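You operate a simulated robot arm through the tools that you are given. There is no shell and no other tool.

The job below is to be done with a simulated two-armed robot. You get a single attempt, and the scene is never put back.

Task
Change the compressor's intake filter and run it briefly.
Fine: switch off first, grey filter on the stand, yellow filter in the cup, off again at the end. Set down upright: grey filter, yellow filter.

The check looks at the end state, three seconds after you hand in, the way a careful person would. Anything else that was tipped, shoved, dropped, spilled or broken makes it a failure.

Robot
Two 7-joint arms with two-finger grippers on one trunk that stands fixed in place. Base frame: the origin is at the foot of the trunk, x ahead of it, y to its left, z up. Units: cm, degrees, N and s.
The left shoulder is at [6, 12.3, 102], the right one opposite. With the tool pointing down near the work surface each hand reaches from about 10 to 72 cm from the base axis, measured 20 degrees to its own side. Payload 1.47 kg a hand.
The TCP of each hand is the grasp point between the finger pads, 1.6 cm short of the fingertips. In the tool frame z runs along the fingers and y along their closing line. Largest opening 8.7 cm; the body of the gripper starts 5.5 cm behind the TCP.
Orientation is that of the tool frame in the base frame, as a unit quaternion [w, x, y, z]. With the fingers straight down and closing along the base's y, the tool's x points along the base's -x, its y along +y and its z along -z.

Tools
- The arms move only by the tool nudge_tool. It takes "left_increments", "right_increments" or both (then of equal length, played together; a hand with none holds still); each is a list of rows, each an object of numbers (a shift or turn left out is 0, a gripper value left out holds the last): "x", "y", "z": the shift along the tool's x, y, z in cm; "ax", "ay", "az": the turn, a rotation vector about the tool's x, y, z in degrees; "grip": the finger opening in cm, from 0 to 8.7. In form: [{"x": .., "y": .., "z": .., "ax": .., "ay": .., "az": .., "grip": ..}, ...]. A call has 1 to 20 rows; each row shifts and turns the commanded pose from where the row before left it, along the tool's axes as they then stand. A row lasts 0.2 s, in which the tool goes at most 5 cm and 8.6 degrees; a call with a longer step from one row to the next is refused whole, and so is a gripper value outside its range. Where a pose cannot be reached the arm comes as near as it can. A force on the tool above 90 N (or 10 N above the force at the start of the call, whichever is more), or a blocked arm, ends the call early, and 0.2 s more pass. Each finger travels about 15.3 cm/s and halts on what it meets, pressing with about 27 N; the grip force reading is that of the motor and also rises with nothing between the fingers. The clock runs only during rows and for 0.2 s after the last one: add rows that do not move to give the fingers time. It gives the time, the measured TCP pose, the force on the tool (base axes), the opening and the grip force at its end, in the units of the frame above (readings bear some noise), with the torque about the TCP (base axes, N m) and any sound that the robot's microphone picked up.
- Cameras (640 x 400 px; columns grow to the right, rows downward): "scene" is now at [9.4, -1.61, 159.17]; the picture's right is [-0.19, -0.98, 0.00], its down [-0.58, 0.11, -0.81] and it looks along [0.79, -0.15, -0.59] (base axes); focal length 248 px, centre (320, 200). "left" rides on the left gripper at [7.3, -1.2, -9] in its tool frame; the picture's right is [0.16, 0.99, 0.00], its down [-0.72, 0.12, -0.68] and it looks along [-0.67, 0.11, 0.73] (tool axes); focal length 247 px, centre (320, 200). "right" rides on the right gripper at [7.3, 1.2, -9] in its tool frame; the picture's right is [-0.16, 0.99, 0.00], its down [-0.72, -0.12, -0.68] and it looks along [-0.67, -0.11, 0.73] (tool axes); focal length 247 px, centre (320, 200). There is no depth. A picture from a camera that has moved, and an enlarged one, comes with that camera's place and axes in the base frame and with its lens.
- get_image(camera): a new picture of that camera. The clock stands still meanwhile.
- slide_trunk(by): slides the trunk up (or, below 0, down) by that many cm; the arms and the scene camera ride with it, the base frame stays. It gives what a move gives, with no picture.
- turn_head(pan, tilt): turns the head with the scene camera to pan (to the left, within 120 degrees either way) and tilt (down, from -29 to 69), counted from straight ahead of the robot. It gives what a move gives.
- enlarge(camera, box): a new picture of the part [left, top, right, bottom] of that camera's present view, enlarged. The clock stands still meanwhile.
- close_job(): hands the job in; it is judged then, once.

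Nothing tells you positions but the pictures and the camera data. Unless the task says otherwise, let go and move clear before handing in.

The tools are called after "Request:" by a JSON object that holds its "api" and its "payload". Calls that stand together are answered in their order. nudge_tool: Moves the arms, as the interface text tells. Its arguments: {"type":"object","properties":{"left_increments":{"type":"array","items":{"type":"object","properties":{"x":{"type":"number"},"y":{"type":"number"},"z":{"type":"number"},"ax":{"type":"number"},"ay":{"type":"number"},"az":{"type":"number"},"grip":{"type":"number"}}}},"right_increments":{"type":"array","items":{"type":"object","properties":{"x":{"type":"number"},"y":{"type":"number"},"z":{"type":"number"},"ax":{"type":"number"},"ay":{"type":"number"},"az":{"type":"number"},"grip":{"type":"number"}}}}},"required":[]} The other tools are called the same way: slide_trunk (by) slides the trunk up or down; turn_head (pan, tilt) turns the head that bears the scene camera; get_image (camera) takes a picture; enlarge (camera, box) takes an enlarged picture of a part of a camera's view; close_job () hands the job in.

At the start:

```text
t: 0.0
left_position: [45.15, 10.6, 141.3]
left_orientation: [0.0, -0.001, 1.0, 0.001]
left_ft_force: [0.5, -0.2, -0.5]
left_moment: [0.01, 0.0, -0.02]
left_width: 8.71
left_gripper_force: 0.0
right_position: [36.93, -28.34, 135.06]
right_orientation: [0.0, 0.0, 1.0, 0.0]
right_ft_force: [0.1, -0.4, 1.1]
right_moment: [-0.02, -0.02, -0.02]
right_width: 8.71
right_gripper_force: 0.0
trunk travel left (down, up): [-17.5, 5.5]
head pan, tilt: [-11.0, 36.1]
```

scene: 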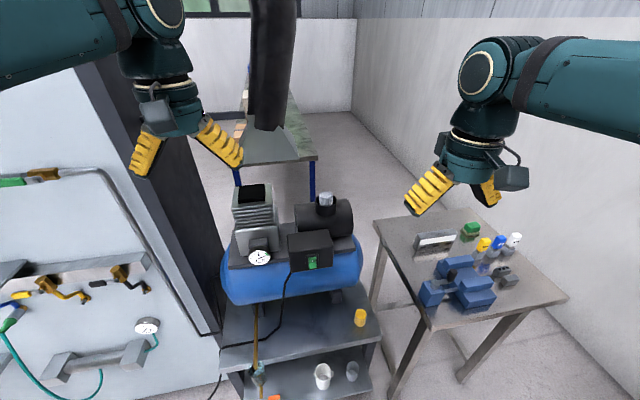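
right: 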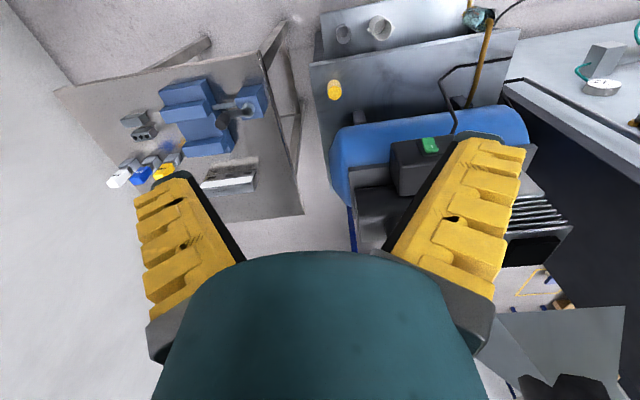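
left: 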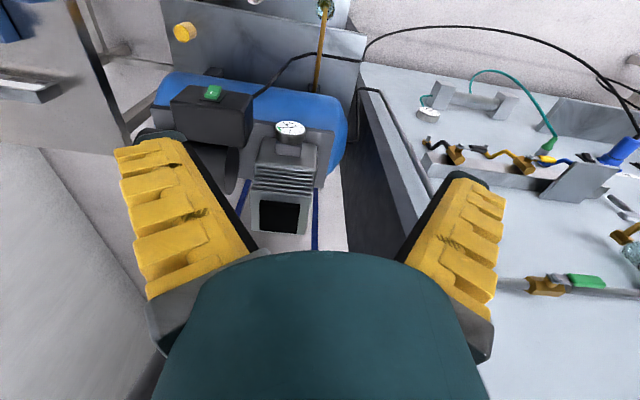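

I see a compressor with a blue tank, a green switch on a dark box, a yellow filter on a shelf in front of it, and cups on a lower shelf. I'll take closer looks before moving anything.

Request:
{"api": "enlarge", "payload": {"camera": "scene", "box": [200, 160, 400, 285]}}

Request:
{"api": "enlarge", "payload": {"camera": "scene", "box": [200, 275, 400, 400]}}

Request:
{"api": "enlarge", "payload": {"camera": "scene", "box": [390, 200, 580, 320]}}

```text
3.20 times, centred on (300, 222) of scene
camera zoom: at [9.4, -1.61, 159.17], right [-0.19, -0.98, 0.0], down [-0.58, 0.11, -0.81], along [0.79, -0.15, -0.59], focal length 794 px, centre (384, 128)
```

zoom: 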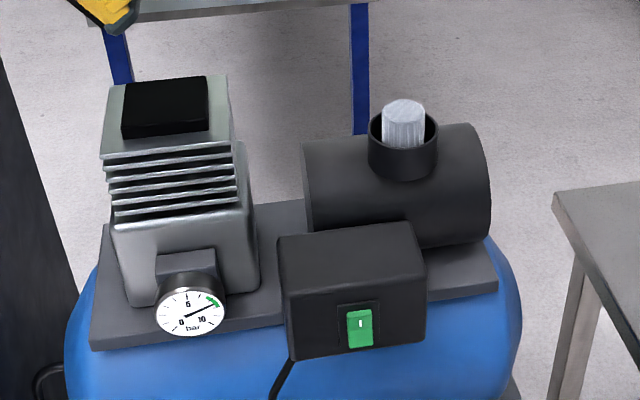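

```text
3.20 times, centred on (300, 338) of scene
camera zoom: at [9.4, -1.61, 159.17], right [-0.19, -0.98, 0.0], down [-0.58, 0.11, -0.81], along [0.79, -0.15, -0.59], focal length 794 px, centre (384, -240)
```

zoom: 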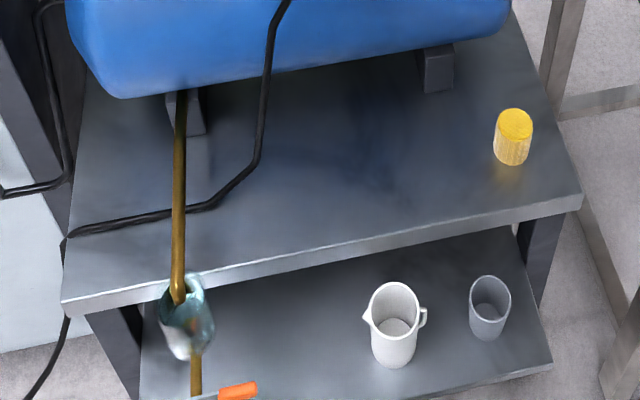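

```text
3.33 times, centred on (485, 260) of scene
camera zoom: at [9.4, -1.61, 159.17], right [-0.19, -0.98, 0.0], down [-0.58, 0.11, -0.81], along [0.79, -0.15, -0.59], focal length 827 px, centre (-230, 0)
```

zoom: 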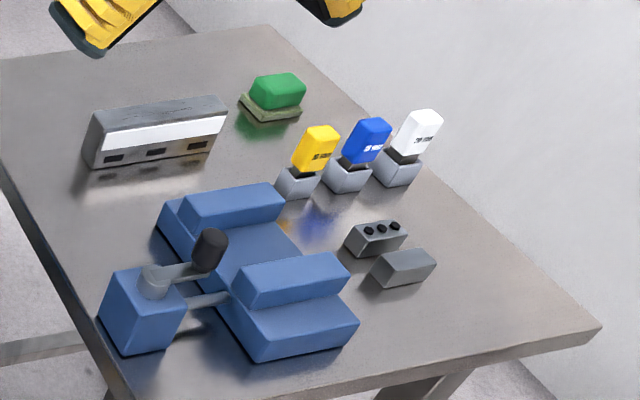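

The yellow filter stands on the top plate of the compressor stand at about (57, -27, 64). The green rocker is at about (59, -9, 100), and the grey filter sits in the black cup behind it. I'll turn the head for a better view of the duct above and the stand below.

Request:
{"api": "turn_head", "payload": {"pan": -8, "tilt": 10}}

Request:
{"api": "get_image", "payload": {"camera": "scene"}}

Request:
{"api": "turn_head", "payload": {"pan": -12, "tilt": 52}}

Request:
{"api": "get_image", "payload": {"camera": "scene"}}

```text
t: 0.9
left_position: [45.2, 10.61, 141.34]
left_orientation: [0.001, 0.0, 1.0, -0.001]
left_ft_force: [1.0, 0.0, -0.2]
left_moment: [-0.05, 0.02, 0.04]
left_width: 8.71
left_gripper_force: 0.2
right_position: [36.93, -28.32, 135.08]
right_orientation: [0.0, 0.0, 1.0, 0.0]
right_ft_force: [0.3, -0.5, -0.3]
right_moment: [0.04, -0.02, 0.0]
right_width: 8.71
right_gripper_force: 0.0
trunk travel left (down, up): [-17.5, 5.5]
head pan, tilt: [-8.0, 10.0]
```

```text
taken
camera scene: at [10.03, -1.24, 163.34], right [-0.14, -0.99, 0.0], down [-0.17, 0.02, -0.98], along [0.97, -0.14, -0.17], focal length 248 px, centre (320, 200)
```

scene: 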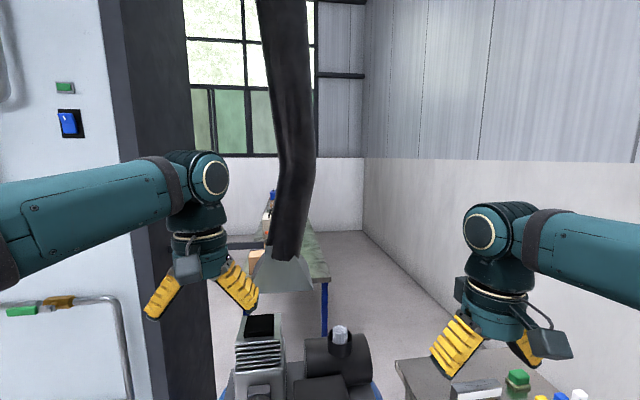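

```text
t: 2.0
left_position: [45.23, 10.63, 141.44]
left_orientation: [0.001, 0.0, 1.0, 0.0]
left_ft_force: [-0.5, -0.1, -0.2]
left_moment: [0.0, 0.02, 0.02]
left_width: 8.71
left_gripper_force: 0.0
right_position: [36.88, -28.26, 135.08]
right_orientation: [-0.001, 0.0, 1.0, 0.0]
right_ft_force: [-0.2, 0.0, -1.1]
right_moment: [-0.01, -0.01, 0.0]
right_width: 8.68
right_gripper_force: 0.1
trunk travel left (down, up): [-17.5, 5.5]
head pan, tilt: [-12.0, 52.0]
```

```text
taken
camera scene: at [8.17, -1.5, 156.91], right [-0.21, -0.98, 0.0], down [-0.77, 0.16, -0.62], along [0.6, -0.13, -0.79], focal length 248 px, centre (320, 200)
```

scene: 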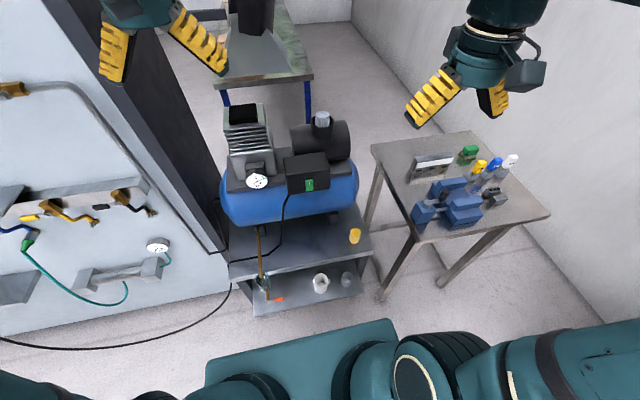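

The duct's hood is in front of me at about x 70, y -8 to 9, with its bottom at z 129, so the right arm needs to stay clear of it. I'll zoom in on the switch and the cup from every camera.

Request:
{"api": "enlarge", "payload": {"camera": "scene", "box": [270, 140, 340, 200]}}

Request:
{"api": "enlarge", "payload": {"camera": "left", "box": [160, 60, 340, 240]}}

Request:
{"api": "enlarge", "payload": {"camera": "right", "box": [320, 70, 560, 250]}}

Request:
{"api": "enlarge", "payload": {"camera": "right", "box": [480, 280, 640, 400]}}

```text
6.67 times, centred on (305, 170) of scene
camera zoom: at [8.17, -1.5, 156.91], right [-0.21, -0.98, 0.0], down [-0.77, 0.16, -0.62], along [0.6, -0.13, -0.79], focal length 1654 px, centre (420, 400)
```

zoom: 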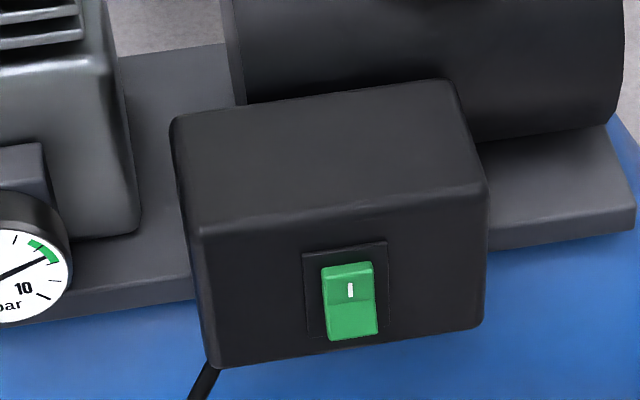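

```text
2.22 times, centred on (250, 150) of left
camera zoom: at [37.99, 9.35, 150.2], right [-0.16, 0.99, 0.0], down [0.72, 0.12, 0.68], along [0.67, 0.11, -0.73], focal length 549 px, centre (476, 311)
```

zoom: 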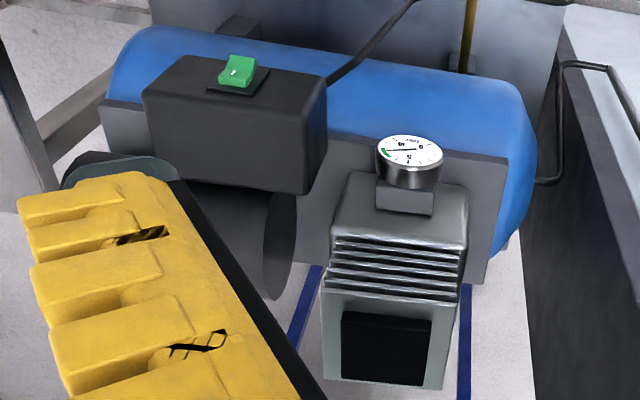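

```text
2.22 times, centred on (440, 160) of right
camera zoom: at [29.5, -27.08, 144.05], right [0.16, 0.99, 0.0], down [0.72, -0.12, 0.68], along [0.67, -0.11, -0.73], focal length 549 px, centre (53, 289)
```

zoom: 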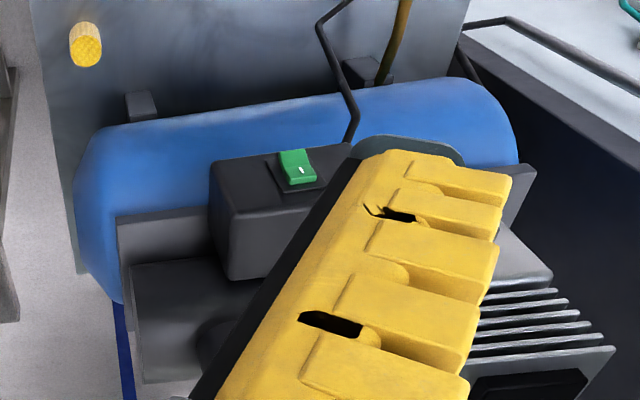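

```text
3.33 times, centred on (560, 340) of right
camera zoom: at [29.5, -27.08, 144.05], right [0.16, 0.99, 0.0], down [0.72, -0.12, 0.68], along [0.67, -0.11, -0.73], focal length 823 px, centre (-480, -267)
```

zoom: 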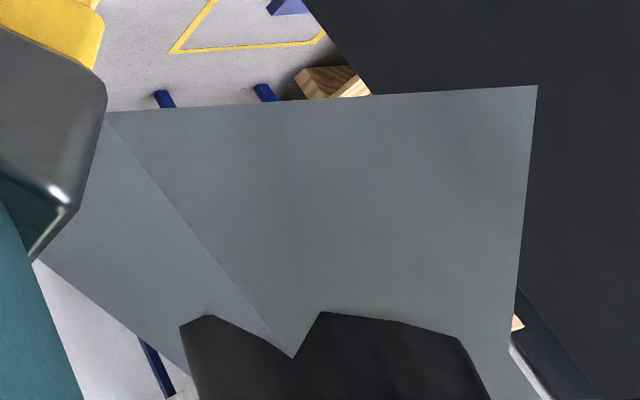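

The rocker's "I" half is at about (58.9, -9, 99.9) and looks pressed in, and its lower half at about (59, -9, 97.6) sticks out. So it is on, and pressing the lower half should switch it off. I'll close the right gripper, bring it in front of the switch and pitch it 45°.

Request:
{"api": "nudge_tool", "payload": {"right_increments": [{"x": -0.4, "y": 2.4, "z": 3.1, "grip": 0}, {"x": -0.4, "y": 2.4, "z": 3.1}, {"x": -0.4, "y": 2.4, "z": 3.1}, {"x": -0.4, "y": 2.4, "z": 3.1}, {"x": -0.4, "y": 2.4, "z": 3.1}, {"x": -0.4, "y": 2.4, "z": 3.1}, {"x": -0.4, "y": 2.4, "z": 3.1}, {"x": -0.4, "y": 2.4, "z": 3.1}, {"ay": -7.5}, {"ay": -7.5}, {"ay": -7.5}, {"ay": -7.5}, {"ay": -7.5}, {"ay": -7.5}, {}, {}]}}

Request:
{"api": "turn_head", "payload": {"pan": -12, "tilt": 44}}

Request:
{"api": "get_image", "payload": {"camera": "scene"}}

Request:
{"api": "get_image", "payload": {"camera": "left"}}

Request:
{"api": "get_image", "payload": {"camera": "right"}}

```text
t: 5.4
left_position: [45.26, 10.6, 141.33]
left_orientation: [0.0, 0.0, 1.0, 0.0]
left_ft_force: [0.2, 0.2, 0.2]
left_moment: [0.02, 0.0, -0.03]
left_width: 8.71
left_gripper_force: 0.1
right_position: [43.8, -7.64, 111.49]
right_orientation: [0.382, 0.0, 0.924, 0.0]
right_ft_force: [0.1, -0.1, -0.1]
right_moment: [0.01, -0.01, 0.03]
right_width: 0.03
right_gripper_force: 27.2
right hand out of reach, approached as far as the arm can: row 13, 14
trunk travel left (down, up): [-17.5, 5.5]
head pan, tilt: [-12.0, 52.0]
```

```text
t: 6.1
left_position: [45.15, 10.52, 141.33]
left_orientation: [0.0, 0.0, 1.0, 0.0]
left_ft_force: [-0.3, -0.9, -0.7]
left_moment: [0.01, 0.0, 0.0]
left_width: 8.73
left_gripper_force: 0.1
right_position: [43.8, -7.6, 111.43]
right_orientation: [0.382, 0.0, 0.924, 0.0]
right_ft_force: [0.2, 0.2, -0.3]
right_moment: [-0.02, -0.01, 0.0]
right_width: 0.01
right_gripper_force: 26.7
trunk travel left (down, up): [-17.5, 5.5]
head pan, tilt: [-12.0, 44.0]
```

```text
taken
camera scene: at [8.85, -1.65, 158.0], right [-0.21, -0.98, 0.0], down [-0.68, 0.14, -0.72], along [0.7, -0.15, -0.69], focal length 248 px, centre (320, 200)
```

scene: 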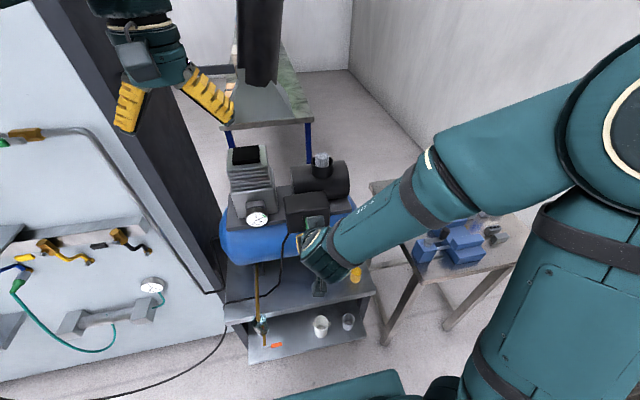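

```text
taken
camera left: at [38.0, 9.35, 150.2], right [-0.16, 0.99, 0.0], down [0.72, 0.12, 0.68], along [0.67, 0.11, -0.73], focal length 247 px, centre (320, 200)
```

left: 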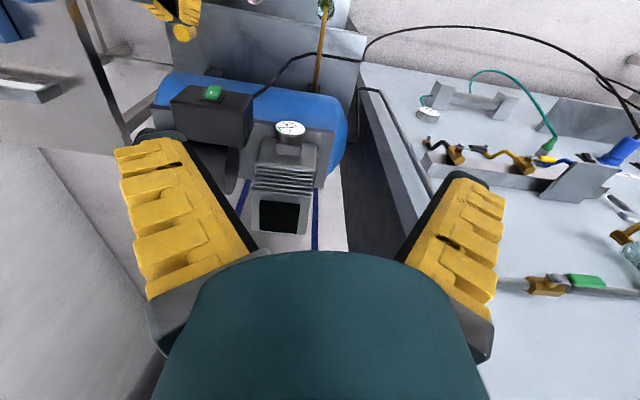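

```text
taken
camera right: at [32.18, -6.35, 112.75], right [0.11, 0.99, 0.11], down [0.03, -0.12, 0.99], along [0.99, -0.11, -0.05], focal length 247 px, centre (320, 200)
```

right: 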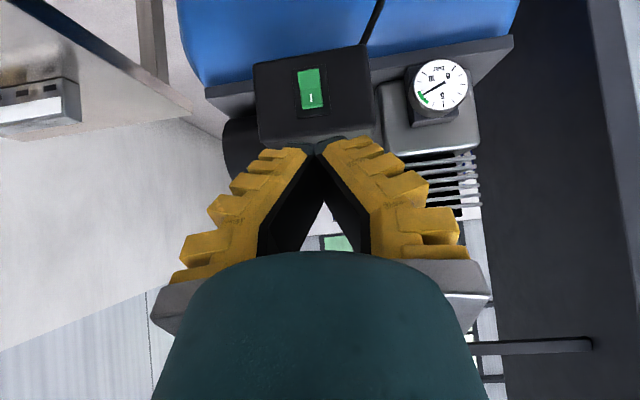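

The switch is clearly visible from the right hand's camera: the rocker spans z 97.3 to 101.8 at y about -8.9. The arm could not fold quite as far as commanded, so I'll make a small move to see which pose counts as commanded.

Request:
{"api": "nudge_tool", "payload": {"right_increments": [{"z": 2.5}, {"z": 2.5}, {}]}}

```text
t: 6.9
left_position: [45.26, 10.61, 141.5]
left_orientation: [0.0, 0.0, 1.0, 0.001]
left_ft_force: [0.1, -0.4, 0.0]
left_moment: [0.03, -0.02, 0.03]
left_width: 8.71
left_gripper_force: 0.1
right_position: [47.35, -7.57, 107.88]
right_orientation: [0.383, 0.001, 0.924, 0.0]
right_ft_force: [-0.6, 0.3, 0.3]
right_moment: [-0.02, 0.0, -0.01]
right_width: 0.03
right_gripper_force: 27.7
trunk travel left (down, up): [-17.5, 5.5]
head pan, tilt: [-12.0, 44.0]
```

Commanded poses continue from the reached pose. Next I'll move in front of the lower half of the rocker.

Request:
{"api": "nudge_tool", "payload": {"right_increments": [{"x": 1.295, "y": -0.33, "z": 2.23}, {"x": 1.295, "y": -0.33, "z": 2.23}, {"x": 1.295, "y": -0.33, "z": 2.23}, {"x": 1.295, "y": -0.33, "z": 2.23}, {}]}}

Request:
{"api": "get_image", "payload": {"camera": "right"}}

Request:
{"api": "get_image", "payload": {"camera": "scene"}}

Request:
{"api": "enlarge", "payload": {"camera": "left", "box": [140, 40, 300, 140]}}

```text
t: 8.1
left_position: [45.25, 10.65, 141.39]
left_orientation: [0.0, 0.0, 1.0, 0.0]
left_ft_force: [0.7, 0.8, -0.4]
left_moment: [0.01, 0.01, 0.02]
left_width: 8.68
left_gripper_force: 0.1
right_position: [49.91, -8.87, 98.0]
right_orientation: [0.384, 0.0, 0.923, 0.001]
right_ft_force: [0.2, -0.4, -0.1]
right_moment: [-0.01, 0.0, -0.01]
right_width: 0.0
right_gripper_force: 27.4
trunk travel left (down, up): [-17.5, 5.5]
head pan, tilt: [-12.0, 44.0]
```

```text
taken
camera right: at [38.3, -7.55, 99.17], right [0.11, 0.99, 0.11], down [0.03, -0.12, 0.99], along [0.99, -0.11, -0.04], focal length 247 px, centre (320, 200)
```

right: 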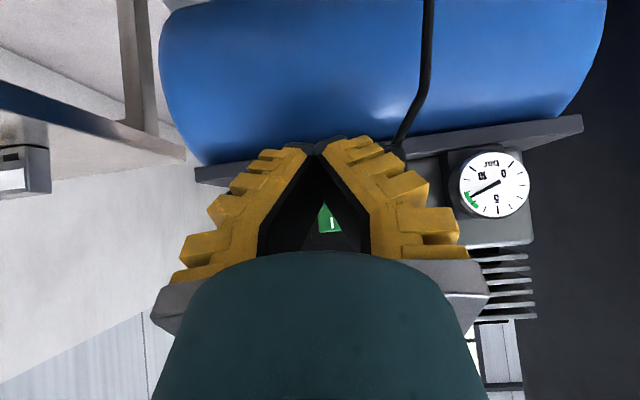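

```text
taken
camera scene: at [8.8, -1.61, 158.01], right [-0.21, -0.98, 0.0], down [-0.68, 0.14, -0.72], along [0.7, -0.15, -0.69], focal length 248 px, centre (320, 200)
```

scene: 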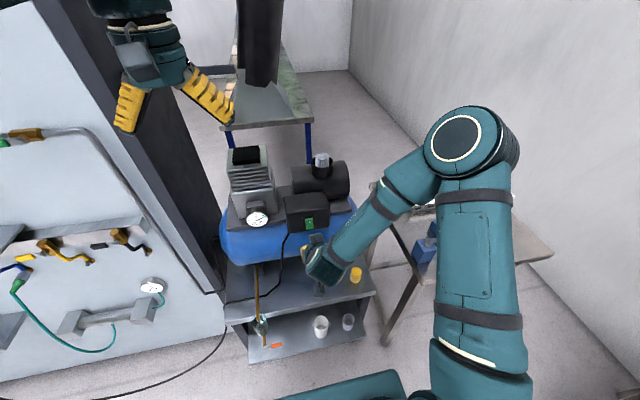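

```text
4.00 times, centred on (220, 90) of left
camera zoom: at [37.95, 9.39, 150.22], right [-0.16, 0.99, 0.0], down [0.72, 0.12, 0.68], along [0.67, 0.11, -0.73], focal length 988 px, centre (720, 640)
```

zoom: 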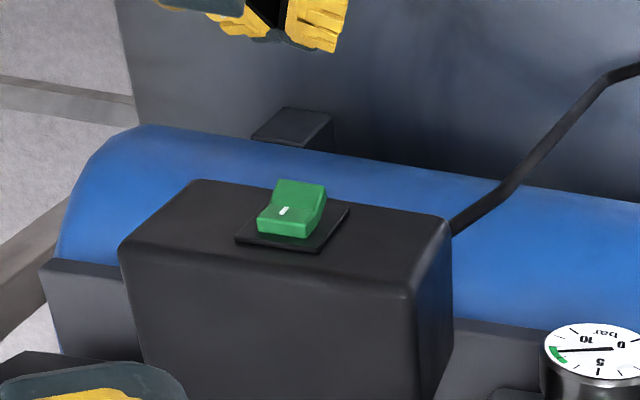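

The left camera shows the rocker's "I" half pressed in and the lower half sticking out. I'll advance towards the lower half at z 98.

Request:
{"api": "nudge_tool", "payload": {"right_increments": [{"x": -0.707, "z": 0.707}, {"x": -0.707, "z": 0.707}, {"x": -0.707, "z": 0.707}, {"x": -0.53, "z": 0.53}, {}]}}

Request:
{"api": "enlarge", "payload": {"camera": "scene", "box": [270, 180, 370, 280]}}

Request:
{"api": "enlarge", "payload": {"camera": "left", "box": [140, 20, 300, 140]}}

```text
t: 9.3
left_position: [45.07, 10.57, 141.44]
left_orientation: [0.0, 0.0, 1.0, 0.0]
left_ft_force: [-0.6, 0.0, -0.9]
left_moment: [0.02, -0.02, 0.02]
left_width: 8.71
left_gripper_force: 0.1
right_position: [53.59, -8.92, 98.05]
right_orientation: [0.383, 0.001, 0.924, 0.0]
right_ft_force: [-0.3, -0.1, 0.3]
right_moment: [-0.01, 0.0, 0.03]
right_width: 0.0
right_gripper_force: 26.7
trunk travel left (down, up): [-17.5, 5.5]
head pan, tilt: [-12.0, 44.0]
```

```text
4.00 times, centred on (320, 230) of scene
camera zoom: at [8.84, -1.64, 158.0], right [-0.21, -0.98, 0.0], down [-0.68, 0.14, -0.72], along [0.7, -0.15, -0.69], focal length 993 px, centre (320, 80)
```

zoom: 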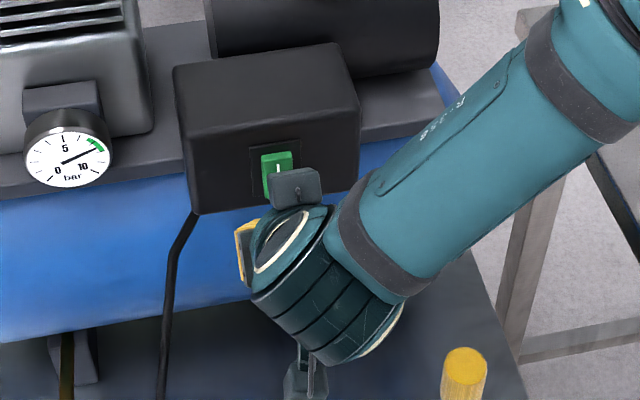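

```text
3.33 times, centred on (220, 80) of left
camera zoom: at [37.98, 9.36, 150.2], right [-0.16, 0.99, 0.0], down [0.72, 0.12, 0.68], along [0.67, 0.11, -0.73], focal length 823 px, centre (653, 600)
```

zoom: 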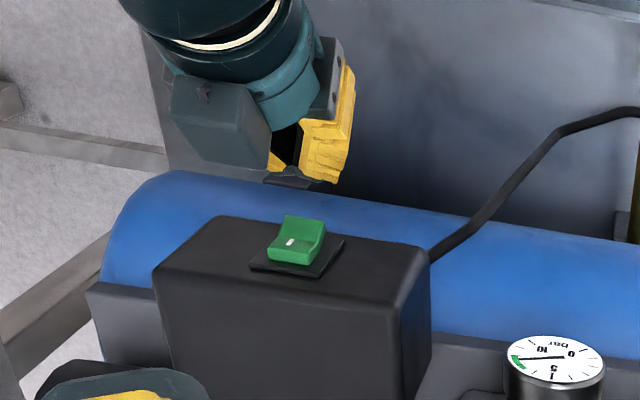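

Request:
{"api": "nudge_tool", "payload": {"right_increments": [{"x": -0.35, "z": 0.35}, {"x": -0.35, "z": 0.35}, {"x": -0.28, "z": 0.28}, {}]}}

Request:
{"api": "enlarge", "payload": {"camera": "left", "box": [140, 20, 300, 140]}}

```text
t: 10.3
left_position: [45.32, 10.58, 141.43]
left_orientation: [0.0, 0.0, 1.0, -0.001]
left_ft_force: [-0.1, 0.2, -0.6]
left_moment: [0.0, -0.02, 0.01]
left_width: 8.68
left_gripper_force: 0.0
right_position: [55.15, -8.9, 98.03]
right_orientation: [0.383, 0.001, 0.924, -0.001]
right_ft_force: [0.3, -0.2, -0.2]
right_moment: [0.03, 0.01, -0.02]
right_width: 0.0
right_gripper_force: 27.3
trunk travel left (down, up): [-17.5, 5.5]
head pan, tilt: [-12.0, 44.0]
```

```text
3.33 times, centred on (220, 80) of left
camera zoom: at [37.99, 9.36, 150.2], right [-0.16, 0.99, 0.0], down [0.72, 0.12, 0.68], along [0.67, 0.11, -0.73], focal length 823 px, centre (653, 600)
```

zoom: 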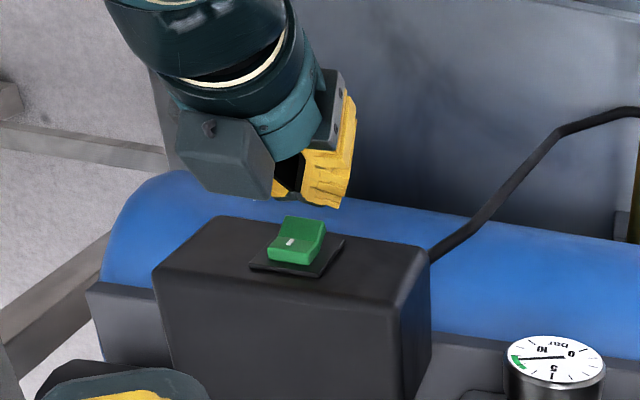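

Request:
{"api": "nudge_tool", "payload": {"right_increments": [{"x": -0.212, "z": 0.212}, {"x": -0.212, "z": 0.212}, {"x": -0.212, "z": 0.212}, {}]}}

Request:
{"api": "enlarge", "payload": {"camera": "left", "box": [180, 40, 260, 110]}}

```text
t: 11.3
left_position: [45.31, 10.64, 141.51]
left_orientation: [0.0, -0.001, 1.0, 0.0]
left_ft_force: [-0.2, 0.8, 0.4]
left_moment: [0.0, 0.01, -0.04]
left_width: 8.72
left_gripper_force: 0.0
right_position: [56.0, -8.98, 98.1]
right_orientation: [0.383, 0.0, 0.924, 0.0]
right_ft_force: [0.1, 0.6, -0.2]
right_moment: [-0.02, 0.02, 0.01]
right_width: 0.01
right_gripper_force: 27.0
trunk travel left (down, up): [-17.5, 5.5]
head pan, tilt: [-12.0, 44.0]
```

```text
5.71 times, centred on (220, 75) of left
camera zoom: at [37.99, 9.36, 150.2], right [-0.16, 0.99, 0.0], down [0.72, 0.12, 0.68], along [0.67, 0.11, -0.73], focal length 1411 px, centre (891, 914)
```

zoom: 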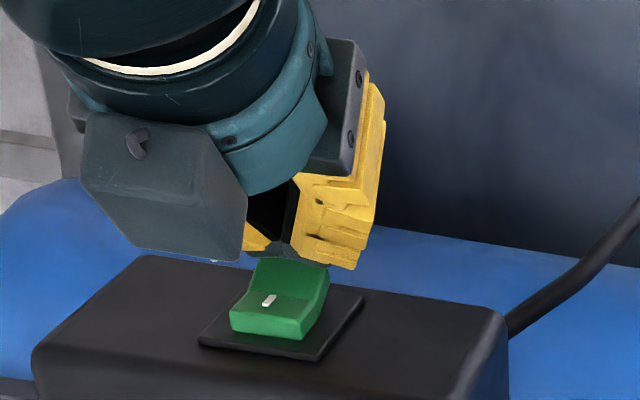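

Request:
{"api": "nudge_tool", "payload": {"right_increments": [{"x": -0.15, "z": 0.15}, {"x": -0.15, "z": 0.15}, {"x": -0.15, "z": 0.15}, {}]}}

Request:
{"api": "enlarge", "payload": {"camera": "left", "box": [180, 40, 260, 110]}}

```text
t: 12.3
left_position: [45.32, 10.62, 141.42]
left_orientation: [0.0, 0.0, 1.0, 0.0]
left_ft_force: [-0.1, 0.6, 0.7]
left_moment: [-0.01, -0.01, 0.03]
left_width: 8.7
left_gripper_force: 0.0
right_position: [56.6, -8.91, 98.0]
right_orientation: [0.382, 0.0, 0.924, -0.001]
right_ft_force: [-0.7, -0.1, 0.2]
right_moment: [0.0, 0.01, 0.0]
right_width: 0.0
right_gripper_force: 26.8
trunk travel left (down, up): [-17.5, 5.5]
head pan, tilt: [-12.0, 44.0]
```

```text
5.71 times, centred on (220, 75) of left
camera zoom: at [37.99, 9.36, 150.2], right [-0.16, 0.99, 0.0], down [0.72, 0.12, 0.68], along [0.67, 0.11, -0.73], focal length 1411 px, centre (891, 914)
```

zoom: 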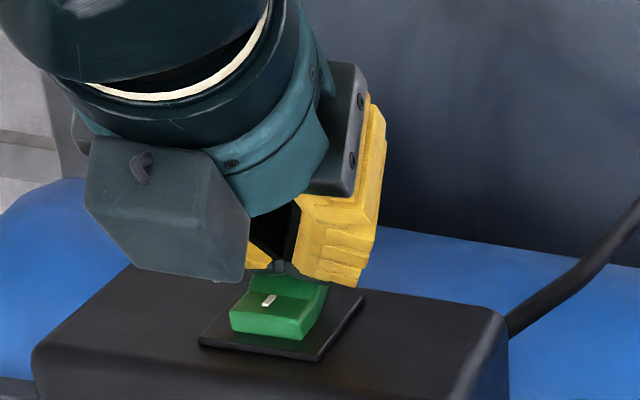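

Request:
{"api": "nudge_tool", "payload": {"right_increments": [{"x": -0.15, "z": 0.15}, {"x": -0.15, "z": 0.15}, {}]}}

Request:
{"api": "enlarge", "payload": {"camera": "left", "box": [180, 40, 260, 110]}}

Request:
{"api": "enlarge", "payload": {"camera": "right", "box": [260, 100, 400, 260]}}

```text
t: 13.1
left_position: [45.24, 10.55, 141.54]
left_orientation: [0.0, 0.0, 1.0, 0.001]
left_ft_force: [-0.2, 0.6, -0.1]
left_moment: [-0.03, -0.01, -0.02]
left_width: 8.71
left_gripper_force: 0.1
right_position: [57.04, -8.81, 98.02]
right_orientation: [0.383, 0.0, 0.924, 0.0]
right_ft_force: [0.3, -0.4, 0.1]
right_moment: [-0.01, -0.01, 0.01]
right_width: 0.01
right_gripper_force: 27.0
trunk travel left (down, up): [-17.5, 5.5]
head pan, tilt: [-12.0, 44.0]
```

```text
5.71 times, centred on (220, 75) of left
camera zoom: at [37.97, 9.35, 150.21], right [-0.16, 0.99, 0.0], down [0.72, 0.12, 0.68], along [0.67, 0.11, -0.73], focal length 1411 px, centre (891, 914)
```

zoom: 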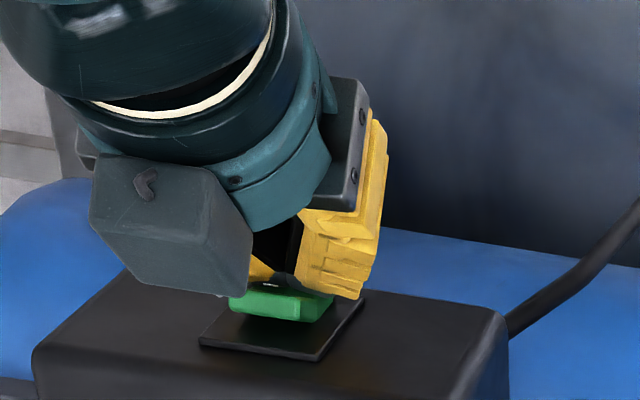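

```text
2.50 times, centred on (330, 180) of right
camera zoom: at [45.44, -7.68, 99.22], right [0.11, 0.99, 0.11], down [0.03, -0.12, 0.99], along [0.99, -0.11, -0.04], focal length 617 px, centre (295, 250)
```

zoom: 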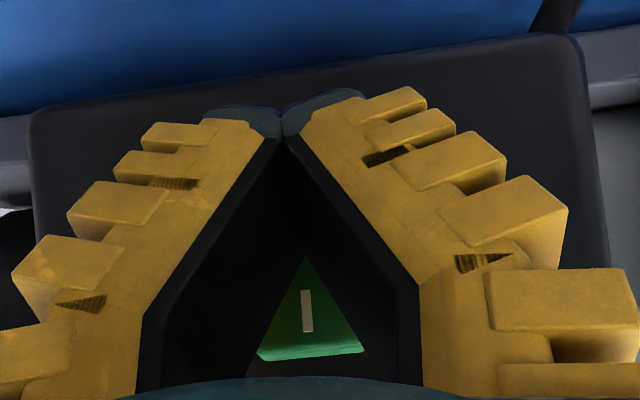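

No contact force yet and the fingertips are just reaching the rocker, so I'll keep pushing in small steps.

Request:
{"api": "nudge_tool", "payload": {"right_increments": [{"x": -0.12, "z": 0.12}, {"x": -0.12, "z": 0.12}, {"x": -0.12, "z": 0.12}, {}]}}

Request:
{"api": "enlarge", "payload": {"camera": "left", "box": [180, 40, 260, 110]}}

Request:
{"api": "enlarge", "payload": {"camera": "right", "box": [260, 100, 400, 260]}}

```text
t: 14.1
left_position: [44.92, 10.59, 141.55]
left_orientation: [0.001, 0.001, 1.0, 0.0]
left_ft_force: [0.0, -0.3, 0.4]
left_moment: [0.02, 0.01, 0.02]
left_width: 8.7
left_gripper_force: 0.0
right_position: [57.25, -8.84, 98.0]
right_orientation: [0.381, -0.001, 0.925, 0.001]
right_ft_force: [-28.1, -2.9, -5.4]
right_moment: [0.0, 0.08, -0.03]
right_width: 0.6
right_gripper_force: 28.2
trunk travel left (down, up): [-17.5, 5.5]
head pan, tilt: [-12.0, 44.0]
```

```text
5.71 times, centred on (220, 75) of left
camera zoom: at [37.69, 9.31, 150.28], right [-0.16, 0.99, 0.0], down [0.72, 0.12, 0.68], along [0.67, 0.11, -0.73], focal length 1411 px, centre (891, 914)
```

zoom: 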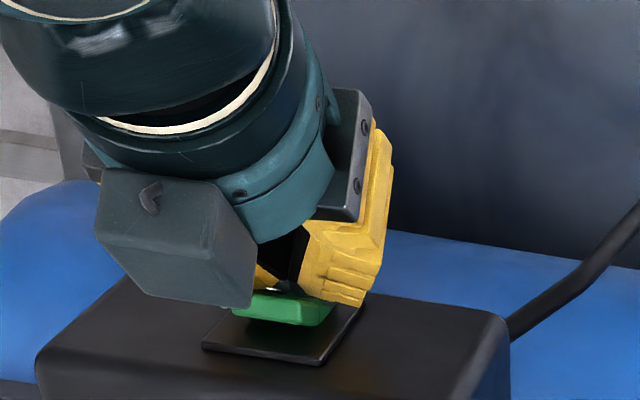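

```text
2.50 times, centred on (330, 180) of right
camera zoom: at [45.61, -7.69, 99.21], right [0.11, 0.99, 0.11], down [0.03, -0.12, 0.99], along [0.99, -0.11, -0.05], focal length 617 px, centre (295, 250)
```

zoom: 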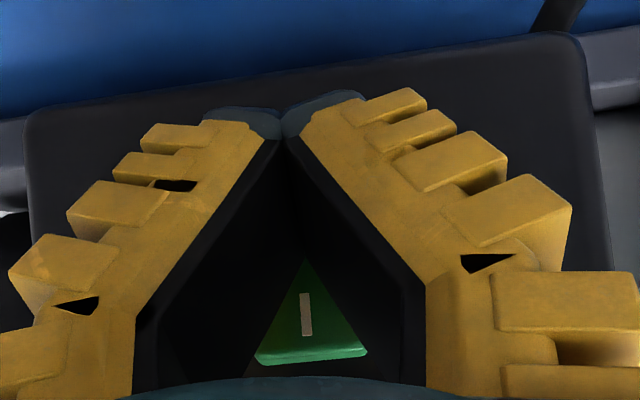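

I now feel about 28 N against the switch, and the fingers spread slightly. I'll let it settle and look before pushing harder.

Request:
{"api": "nudge_tool", "payload": {"right_increments": [{}, {}]}}

Request:
{"api": "enlarge", "payload": {"camera": "scene", "box": [280, 190, 350, 250]}}

```text
t: 14.7
left_position: [44.95, 10.53, 141.66]
left_orientation: [0.0, 0.001, 1.0, 0.001]
left_ft_force: [-0.5, -0.4, -0.2]
left_moment: [0.0, -0.01, -0.02]
left_width: 8.69
left_gripper_force: 0.1
right_position: [57.17, -8.84, 98.0]
right_orientation: [0.381, 0.0, 0.925, 0.0]
right_ft_force: [-31.1, -1.7, -10.5]
right_moment: [0.04, 0.11, -0.04]
right_width: 0.59
right_gripper_force: 27.3
trunk travel left (down, up): [-17.5, 5.5]
head pan, tilt: [-12.0, 44.0]
```

```text
6.67 times, centred on (315, 220) of scene
camera zoom: at [8.54, -1.69, 158.01], right [-0.21, -0.98, 0.0], down [-0.68, 0.14, -0.72], along [0.7, -0.15, -0.69], focal length 1654 px, centre (353, 67)
```

zoom: 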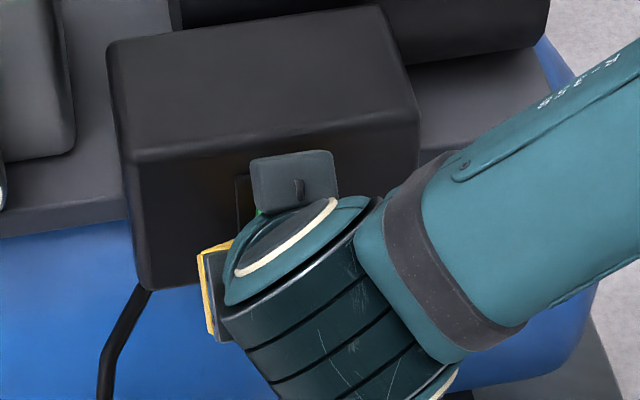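

The force direction suggests the rocker may already have flipped. I'll back off and look.

Request:
{"api": "nudge_tool", "payload": {"right_increments": [{"x": 0.5, "z": -0.5}, {"x": 1.0, "z": -1.0}, {"x": 1.0, "z": -1.0}, {"x": 1.0, "z": -1.0}, {}]}}

Request:
{"api": "enlarge", "payload": {"camera": "left", "box": [180, 40, 260, 110]}}

Request:
{"api": "enlarge", "payload": {"camera": "left", "box": [250, 100, 330, 160]}}

```text
t: 15.9
left_position: [45.27, 10.64, 141.56]
left_orientation: [0.0, -0.001, 1.0, 0.0]
left_ft_force: [-0.9, 0.1, -0.1]
left_moment: [-0.02, -0.02, 0.02]
left_width: 8.72
left_gripper_force: 0.0
right_position: [52.7, -8.91, 97.98]
right_orientation: [0.382, 0.0, 0.924, 0.0]
right_ft_force: [0.5, -0.5, 0.2]
right_moment: [0.02, -0.01, -0.04]
right_width: 0.01
right_gripper_force: 27.8
trunk travel left (down, up): [-17.5, 5.5]
head pan, tilt: [-12.0, 44.0]
```

```text
5.71 times, centred on (220, 75) of left
camera zoom: at [38.04, 9.36, 150.19], right [-0.16, 0.99, 0.0], down [0.72, 0.12, 0.68], along [0.67, 0.11, -0.73], focal length 1411 px, centre (891, 914)
```

zoom: 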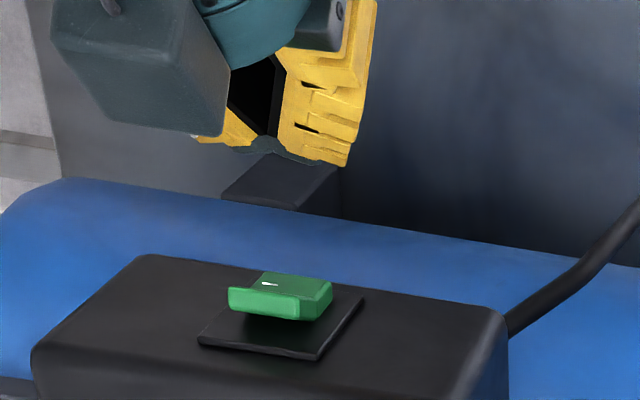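

```text
6.67 times, centred on (290, 130) of left
camera zoom: at [38.04, 9.36, 150.19], right [-0.16, 0.99, 0.0], down [0.72, 0.12, 0.68], along [0.67, 0.11, -0.73], focal length 1646 px, centre (520, 667)
```

zoom: 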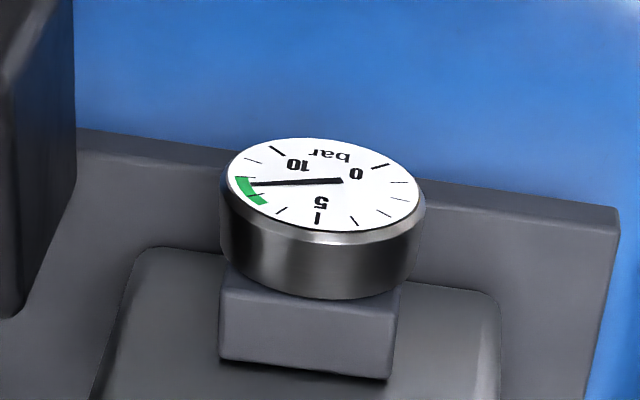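

The rocker has flipped: the "I" half now sticks out, so the compressor is off. Next I'll raise the right hand, point it down and open it to view the intake cup.

Request:
{"api": "nudge_tool", "payload": {"right_increments": [{"x": -1.98, "y": -1.4, "z": -3.68}, {"x": -1.98, "y": -1.4, "z": -3.68}, {"x": -1.98, "y": -1.4, "z": -3.68}, {"x": -1.98, "y": -1.4, "z": -3.68}, {"x": -1.98, "y": -1.4, "z": -3.68}, {"ay": 7.5}, {"ay": 7.5}, {"ay": 7.5}, {"ay": 7.5}, {"ay": 7.5}, {"ay": 7.5}, {"z": -3.75, "grip": 8.7}, {"z": -3.75}, {"z": -3.75}, {"z": -3.75}, {}]}}

Request:
{"api": "get_image", "payload": {"camera": "right"}}

Request:
{"api": "get_image", "payload": {"camera": "scene"}}

```text
t: 19.3
left_position: [45.27, 10.64, 141.44]
left_orientation: [0.0, 0.0, 1.0, 0.001]
left_ft_force: [-0.9, 0.2, -0.4]
left_moment: [-0.01, -0.02, 0.0]
left_width: 8.76
left_gripper_force: 0.0
right_position: [46.76, -15.8, 132.97]
right_orientation: [0.0, 0.0, 1.0, 0.0]
right_ft_force: [-0.5, -0.5, -0.4]
right_moment: [0.0, 0.0, -0.01]
right_width: 8.7
right_gripper_force: 0.1
trunk travel left (down, up): [-17.5, 5.5]
head pan, tilt: [-12.0, 44.0]
```

```text
taken
camera right: at [39.37, -14.67, 142.03], right [0.16, 0.99, 0.0], down [0.72, -0.12, 0.68], along [0.67, -0.11, -0.73], focal length 247 px, centre (320, 200)
```

right: 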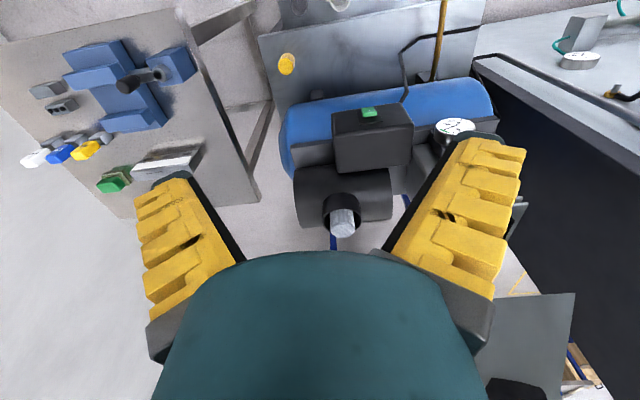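

```text
taken
camera scene: at [8.85, -1.66, 158.0], right [-0.21, -0.98, 0.0], down [-0.68, 0.14, -0.72], along [0.7, -0.15, -0.69], focal length 248 px, centre (320, 200)
```

scene: 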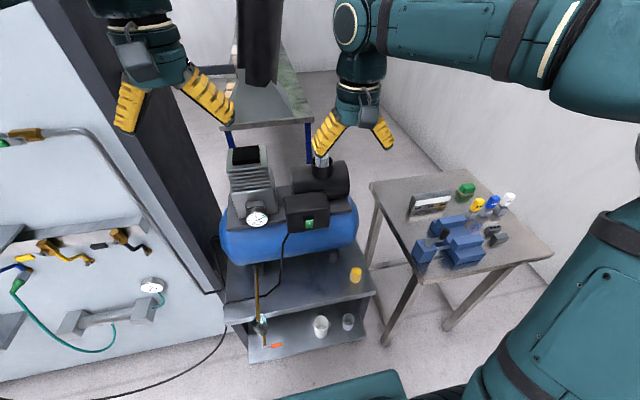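

Request:
{"api": "enlarge", "payload": {"camera": "right", "box": [280, 160, 400, 260]}}

Request:
{"api": "enlarge", "payload": {"camera": "scene", "box": [280, 130, 360, 200]}}

Request:
{"api": "enlarge", "payload": {"camera": "right", "box": [240, 20, 400, 140]}}

```text
4.00 times, centred on (340, 210) of right
camera zoom: at [39.37, -14.67, 142.03], right [0.16, 0.99, 0.0], down [0.72, -0.12, 0.68], along [0.67, -0.11, -0.73], focal length 988 px, centre (240, 160)
```

zoom: 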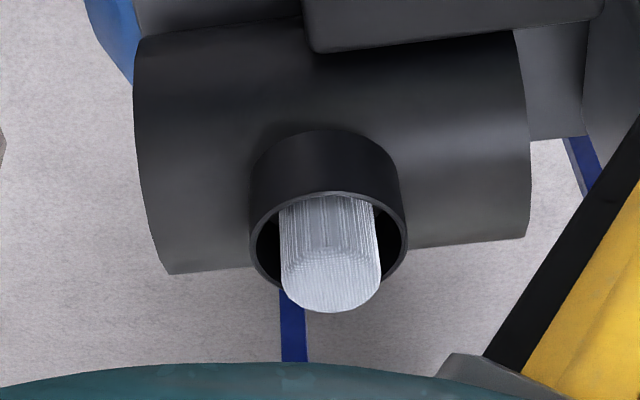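

```text
5.71 times, centred on (320, 165) of scene
camera zoom: at [8.85, -1.66, 158.0], right [-0.21, -0.98, 0.0], down [-0.68, 0.14, -0.72], along [0.7, -0.15, -0.69], focal length 1418 px, centre (320, 400)
```

zoom: 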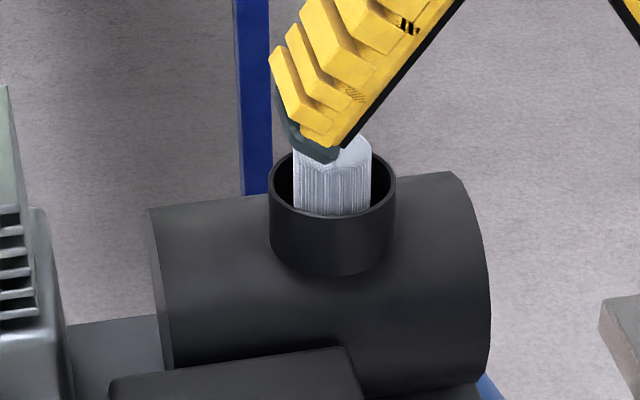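

```text
3.33 times, centred on (320, 80) of right
camera zoom: at [39.37, -14.67, 142.03], right [0.16, 0.99, 0.0], down [0.72, -0.12, 0.68], along [0.67, -0.11, -0.73], focal length 823 px, centre (320, 600)
```

zoom: 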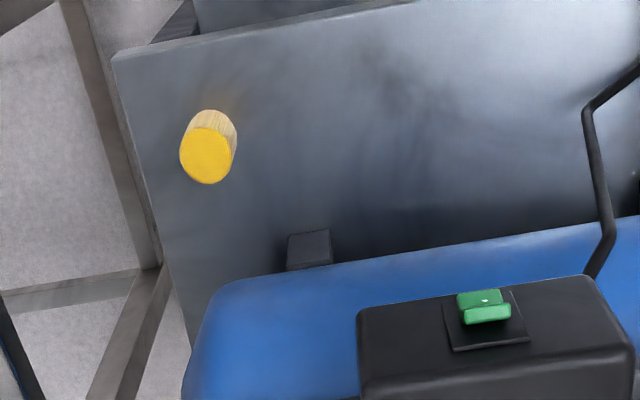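

The switch box shows the off position, and the cup holds the grey filter at roughly (74 to 76, -16, 111), too far for a straight-down grasp. I'll pitch the hand 45° and move closer to pin down the cup.

Request:
{"api": "nudge_tool", "payload": {"right_increments": [{"ay": -7.5}, {"ay": -7.5}, {"ay": -7.5}, {"ay": -7.5}, {"ay": -7.5}, {"ay": -7.5}, {"x": -0.39, "z": 3.57}, {"x": -0.39, "z": 3.57}, {"x": -0.39, "z": 3.57}, {"x": -0.39, "z": 3.57}, {}]}}

Request:
{"api": "get_image", "payload": {"camera": "right"}}

Request:
{"api": "enlarge", "payload": {"camera": "scene", "box": [270, 110, 370, 190]}}

Request:
{"api": "get_image", "payload": {"camera": "left"}}

```text
t: 21.7
left_position: [45.26, 10.63, 141.48]
left_orientation: [0.0, 0.0, 1.0, 0.0]
left_ft_force: [-0.6, -0.2, 0.0]
left_moment: [-0.01, 0.0, 0.01]
left_width: 8.67
left_gripper_force: 0.0
right_position: [57.55, -15.97, 123.91]
right_orientation: [0.384, 0.0, 0.923, 0.0]
right_ft_force: [-0.1, 0.0, 0.6]
right_moment: [0.03, 0.01, -0.03]
right_width: 8.72
right_gripper_force: 0.1
trunk travel left (down, up): [-17.5, 5.5]
head pan, tilt: [-12.0, 44.0]
```

```text
taken
camera right: at [46.12, -14.77, 125.24], right [0.11, 0.99, 0.11], down [0.03, -0.12, 0.99], along [0.99, -0.11, -0.04], focal length 247 px, centre (320, 200)
```

right: 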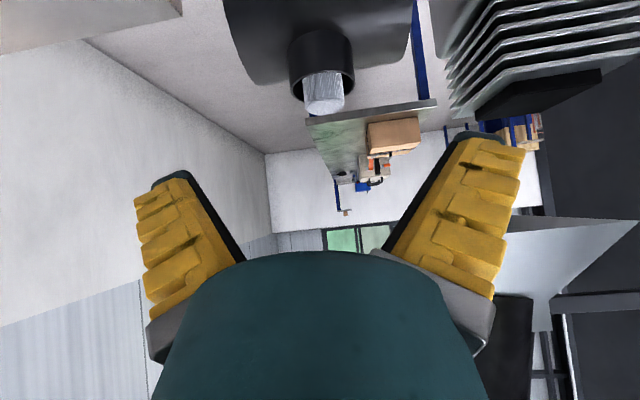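

```text
5.00 times, centred on (320, 150) of scene
camera zoom: at [8.77, -1.64, 158.01], right [-0.21, -0.98, 0.0], down [-0.68, 0.14, -0.72], along [0.7, -0.15, -0.69], focal length 1241 px, centre (320, 450)
```

zoom: 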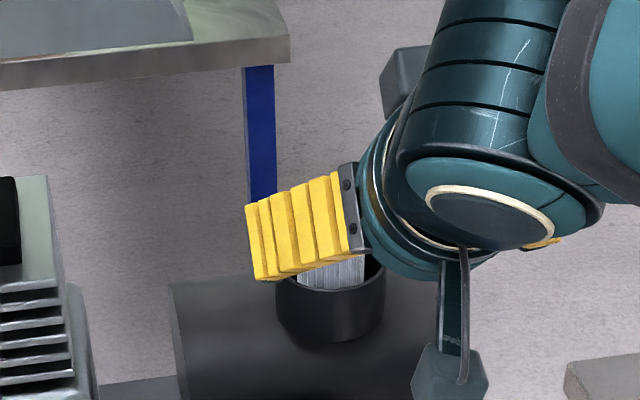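

```text
taken
camera left: at [37.91, 9.36, 150.23], right [-0.16, 0.99, 0.0], down [0.72, 0.12, 0.68], along [0.67, 0.11, -0.73], focal length 247 px, centre (320, 200)
```

left: 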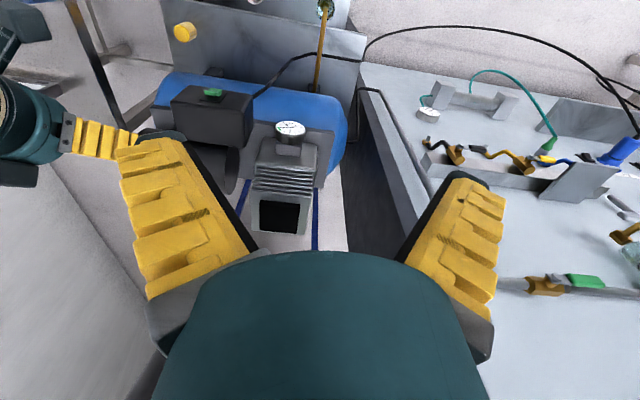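

Request:
{"api": "enlarge", "payload": {"camera": "right", "box": [260, 10, 380, 130]}}

```text
3.33 times, centred on (320, 70) of right
camera zoom: at [46.12, -14.77, 125.24], right [0.11, 0.99, 0.11], down [0.03, -0.12, 0.99], along [0.99, -0.11, -0.04], focal length 823 px, centre (320, 633)
```

zoom: 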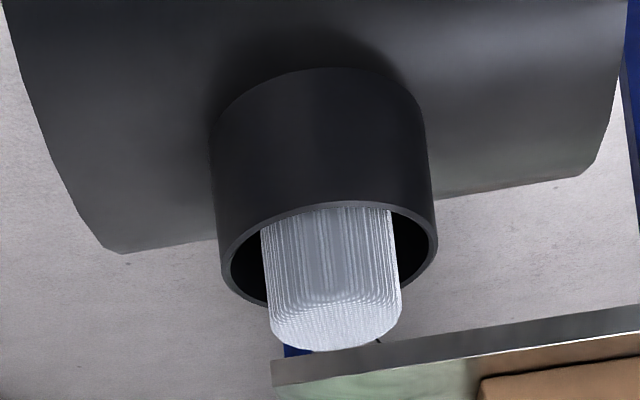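

From three views the cup rim centre is about (72.9, -16, 111.7), with an outer diameter of about 7.2 cm. The grey filter is about 4.4 cm wide and its top is near z 114. I'll go above it with the pitched open hand.

Request:
{"api": "nudge_tool", "payload": {"right_increments": [{"x": -1.41, "z": 2.93}, {"x": -1.41, "z": 2.93}, {"x": -1.41, "z": 2.93}, {"x": -1.41, "z": 2.93}, {"x": -1.39, "z": 2.95}, {}]}}

Request:
{"api": "get_image", "payload": {"camera": "right"}}

Request:
{"api": "get_image", "payload": {"camera": "scene"}}

Request:
{"api": "get_image", "payload": {"camera": "left"}}

```text
t: 23.1
left_position: [45.22, 10.7, 141.48]
left_orientation: [0.0, 0.0, 1.0, 0.0]
left_ft_force: [-0.5, -0.3, 0.0]
left_moment: [0.01, -0.04, -0.02]
left_width: 8.69
left_gripper_force: 0.1
right_position: [73.02, -15.88, 118.69]
right_orientation: [0.384, -0.001, 0.923, 0.0]
right_ft_force: [0.4, -0.5, -0.3]
right_moment: [-0.01, 0.0, -0.02]
right_width: 8.68
right_gripper_force: 0.2
trunk travel left (down, up): [-17.5, 5.5]
head pan, tilt: [-12.0, 44.0]
```

```text
taken
camera right: at [61.46, -14.77, 119.89], right [0.11, 0.99, 0.11], down [0.03, -0.12, 0.99], along [0.99, -0.11, -0.04], focal length 247 px, centre (320, 200)
```

right: 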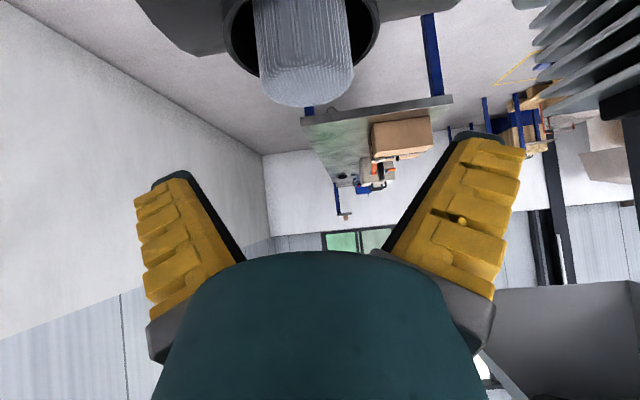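

```text
taken
camera scene: at [8.74, -1.65, 158.01], right [-0.21, -0.98, 0.0], down [-0.68, 0.14, -0.72], along [0.7, -0.15, -0.69], focal length 248 px, centre (320, 200)
```

scene: 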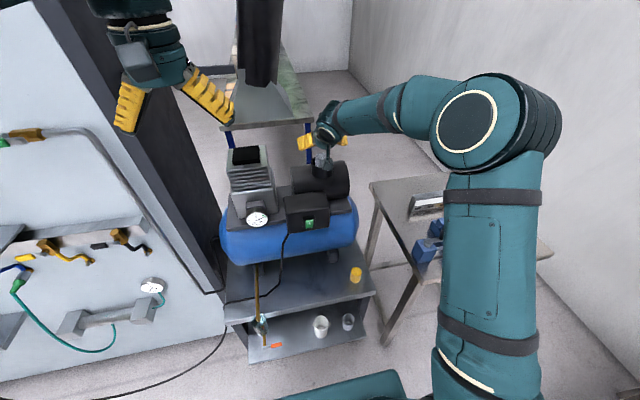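

```text
taken
camera left: at [37.89, 9.35, 150.24], right [-0.16, 0.99, 0.0], down [0.72, 0.12, 0.68], along [0.67, 0.11, -0.73], focal length 247 px, centre (320, 200)
```

left: 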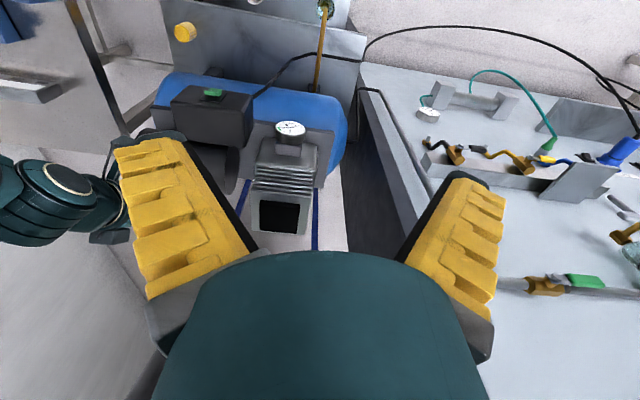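

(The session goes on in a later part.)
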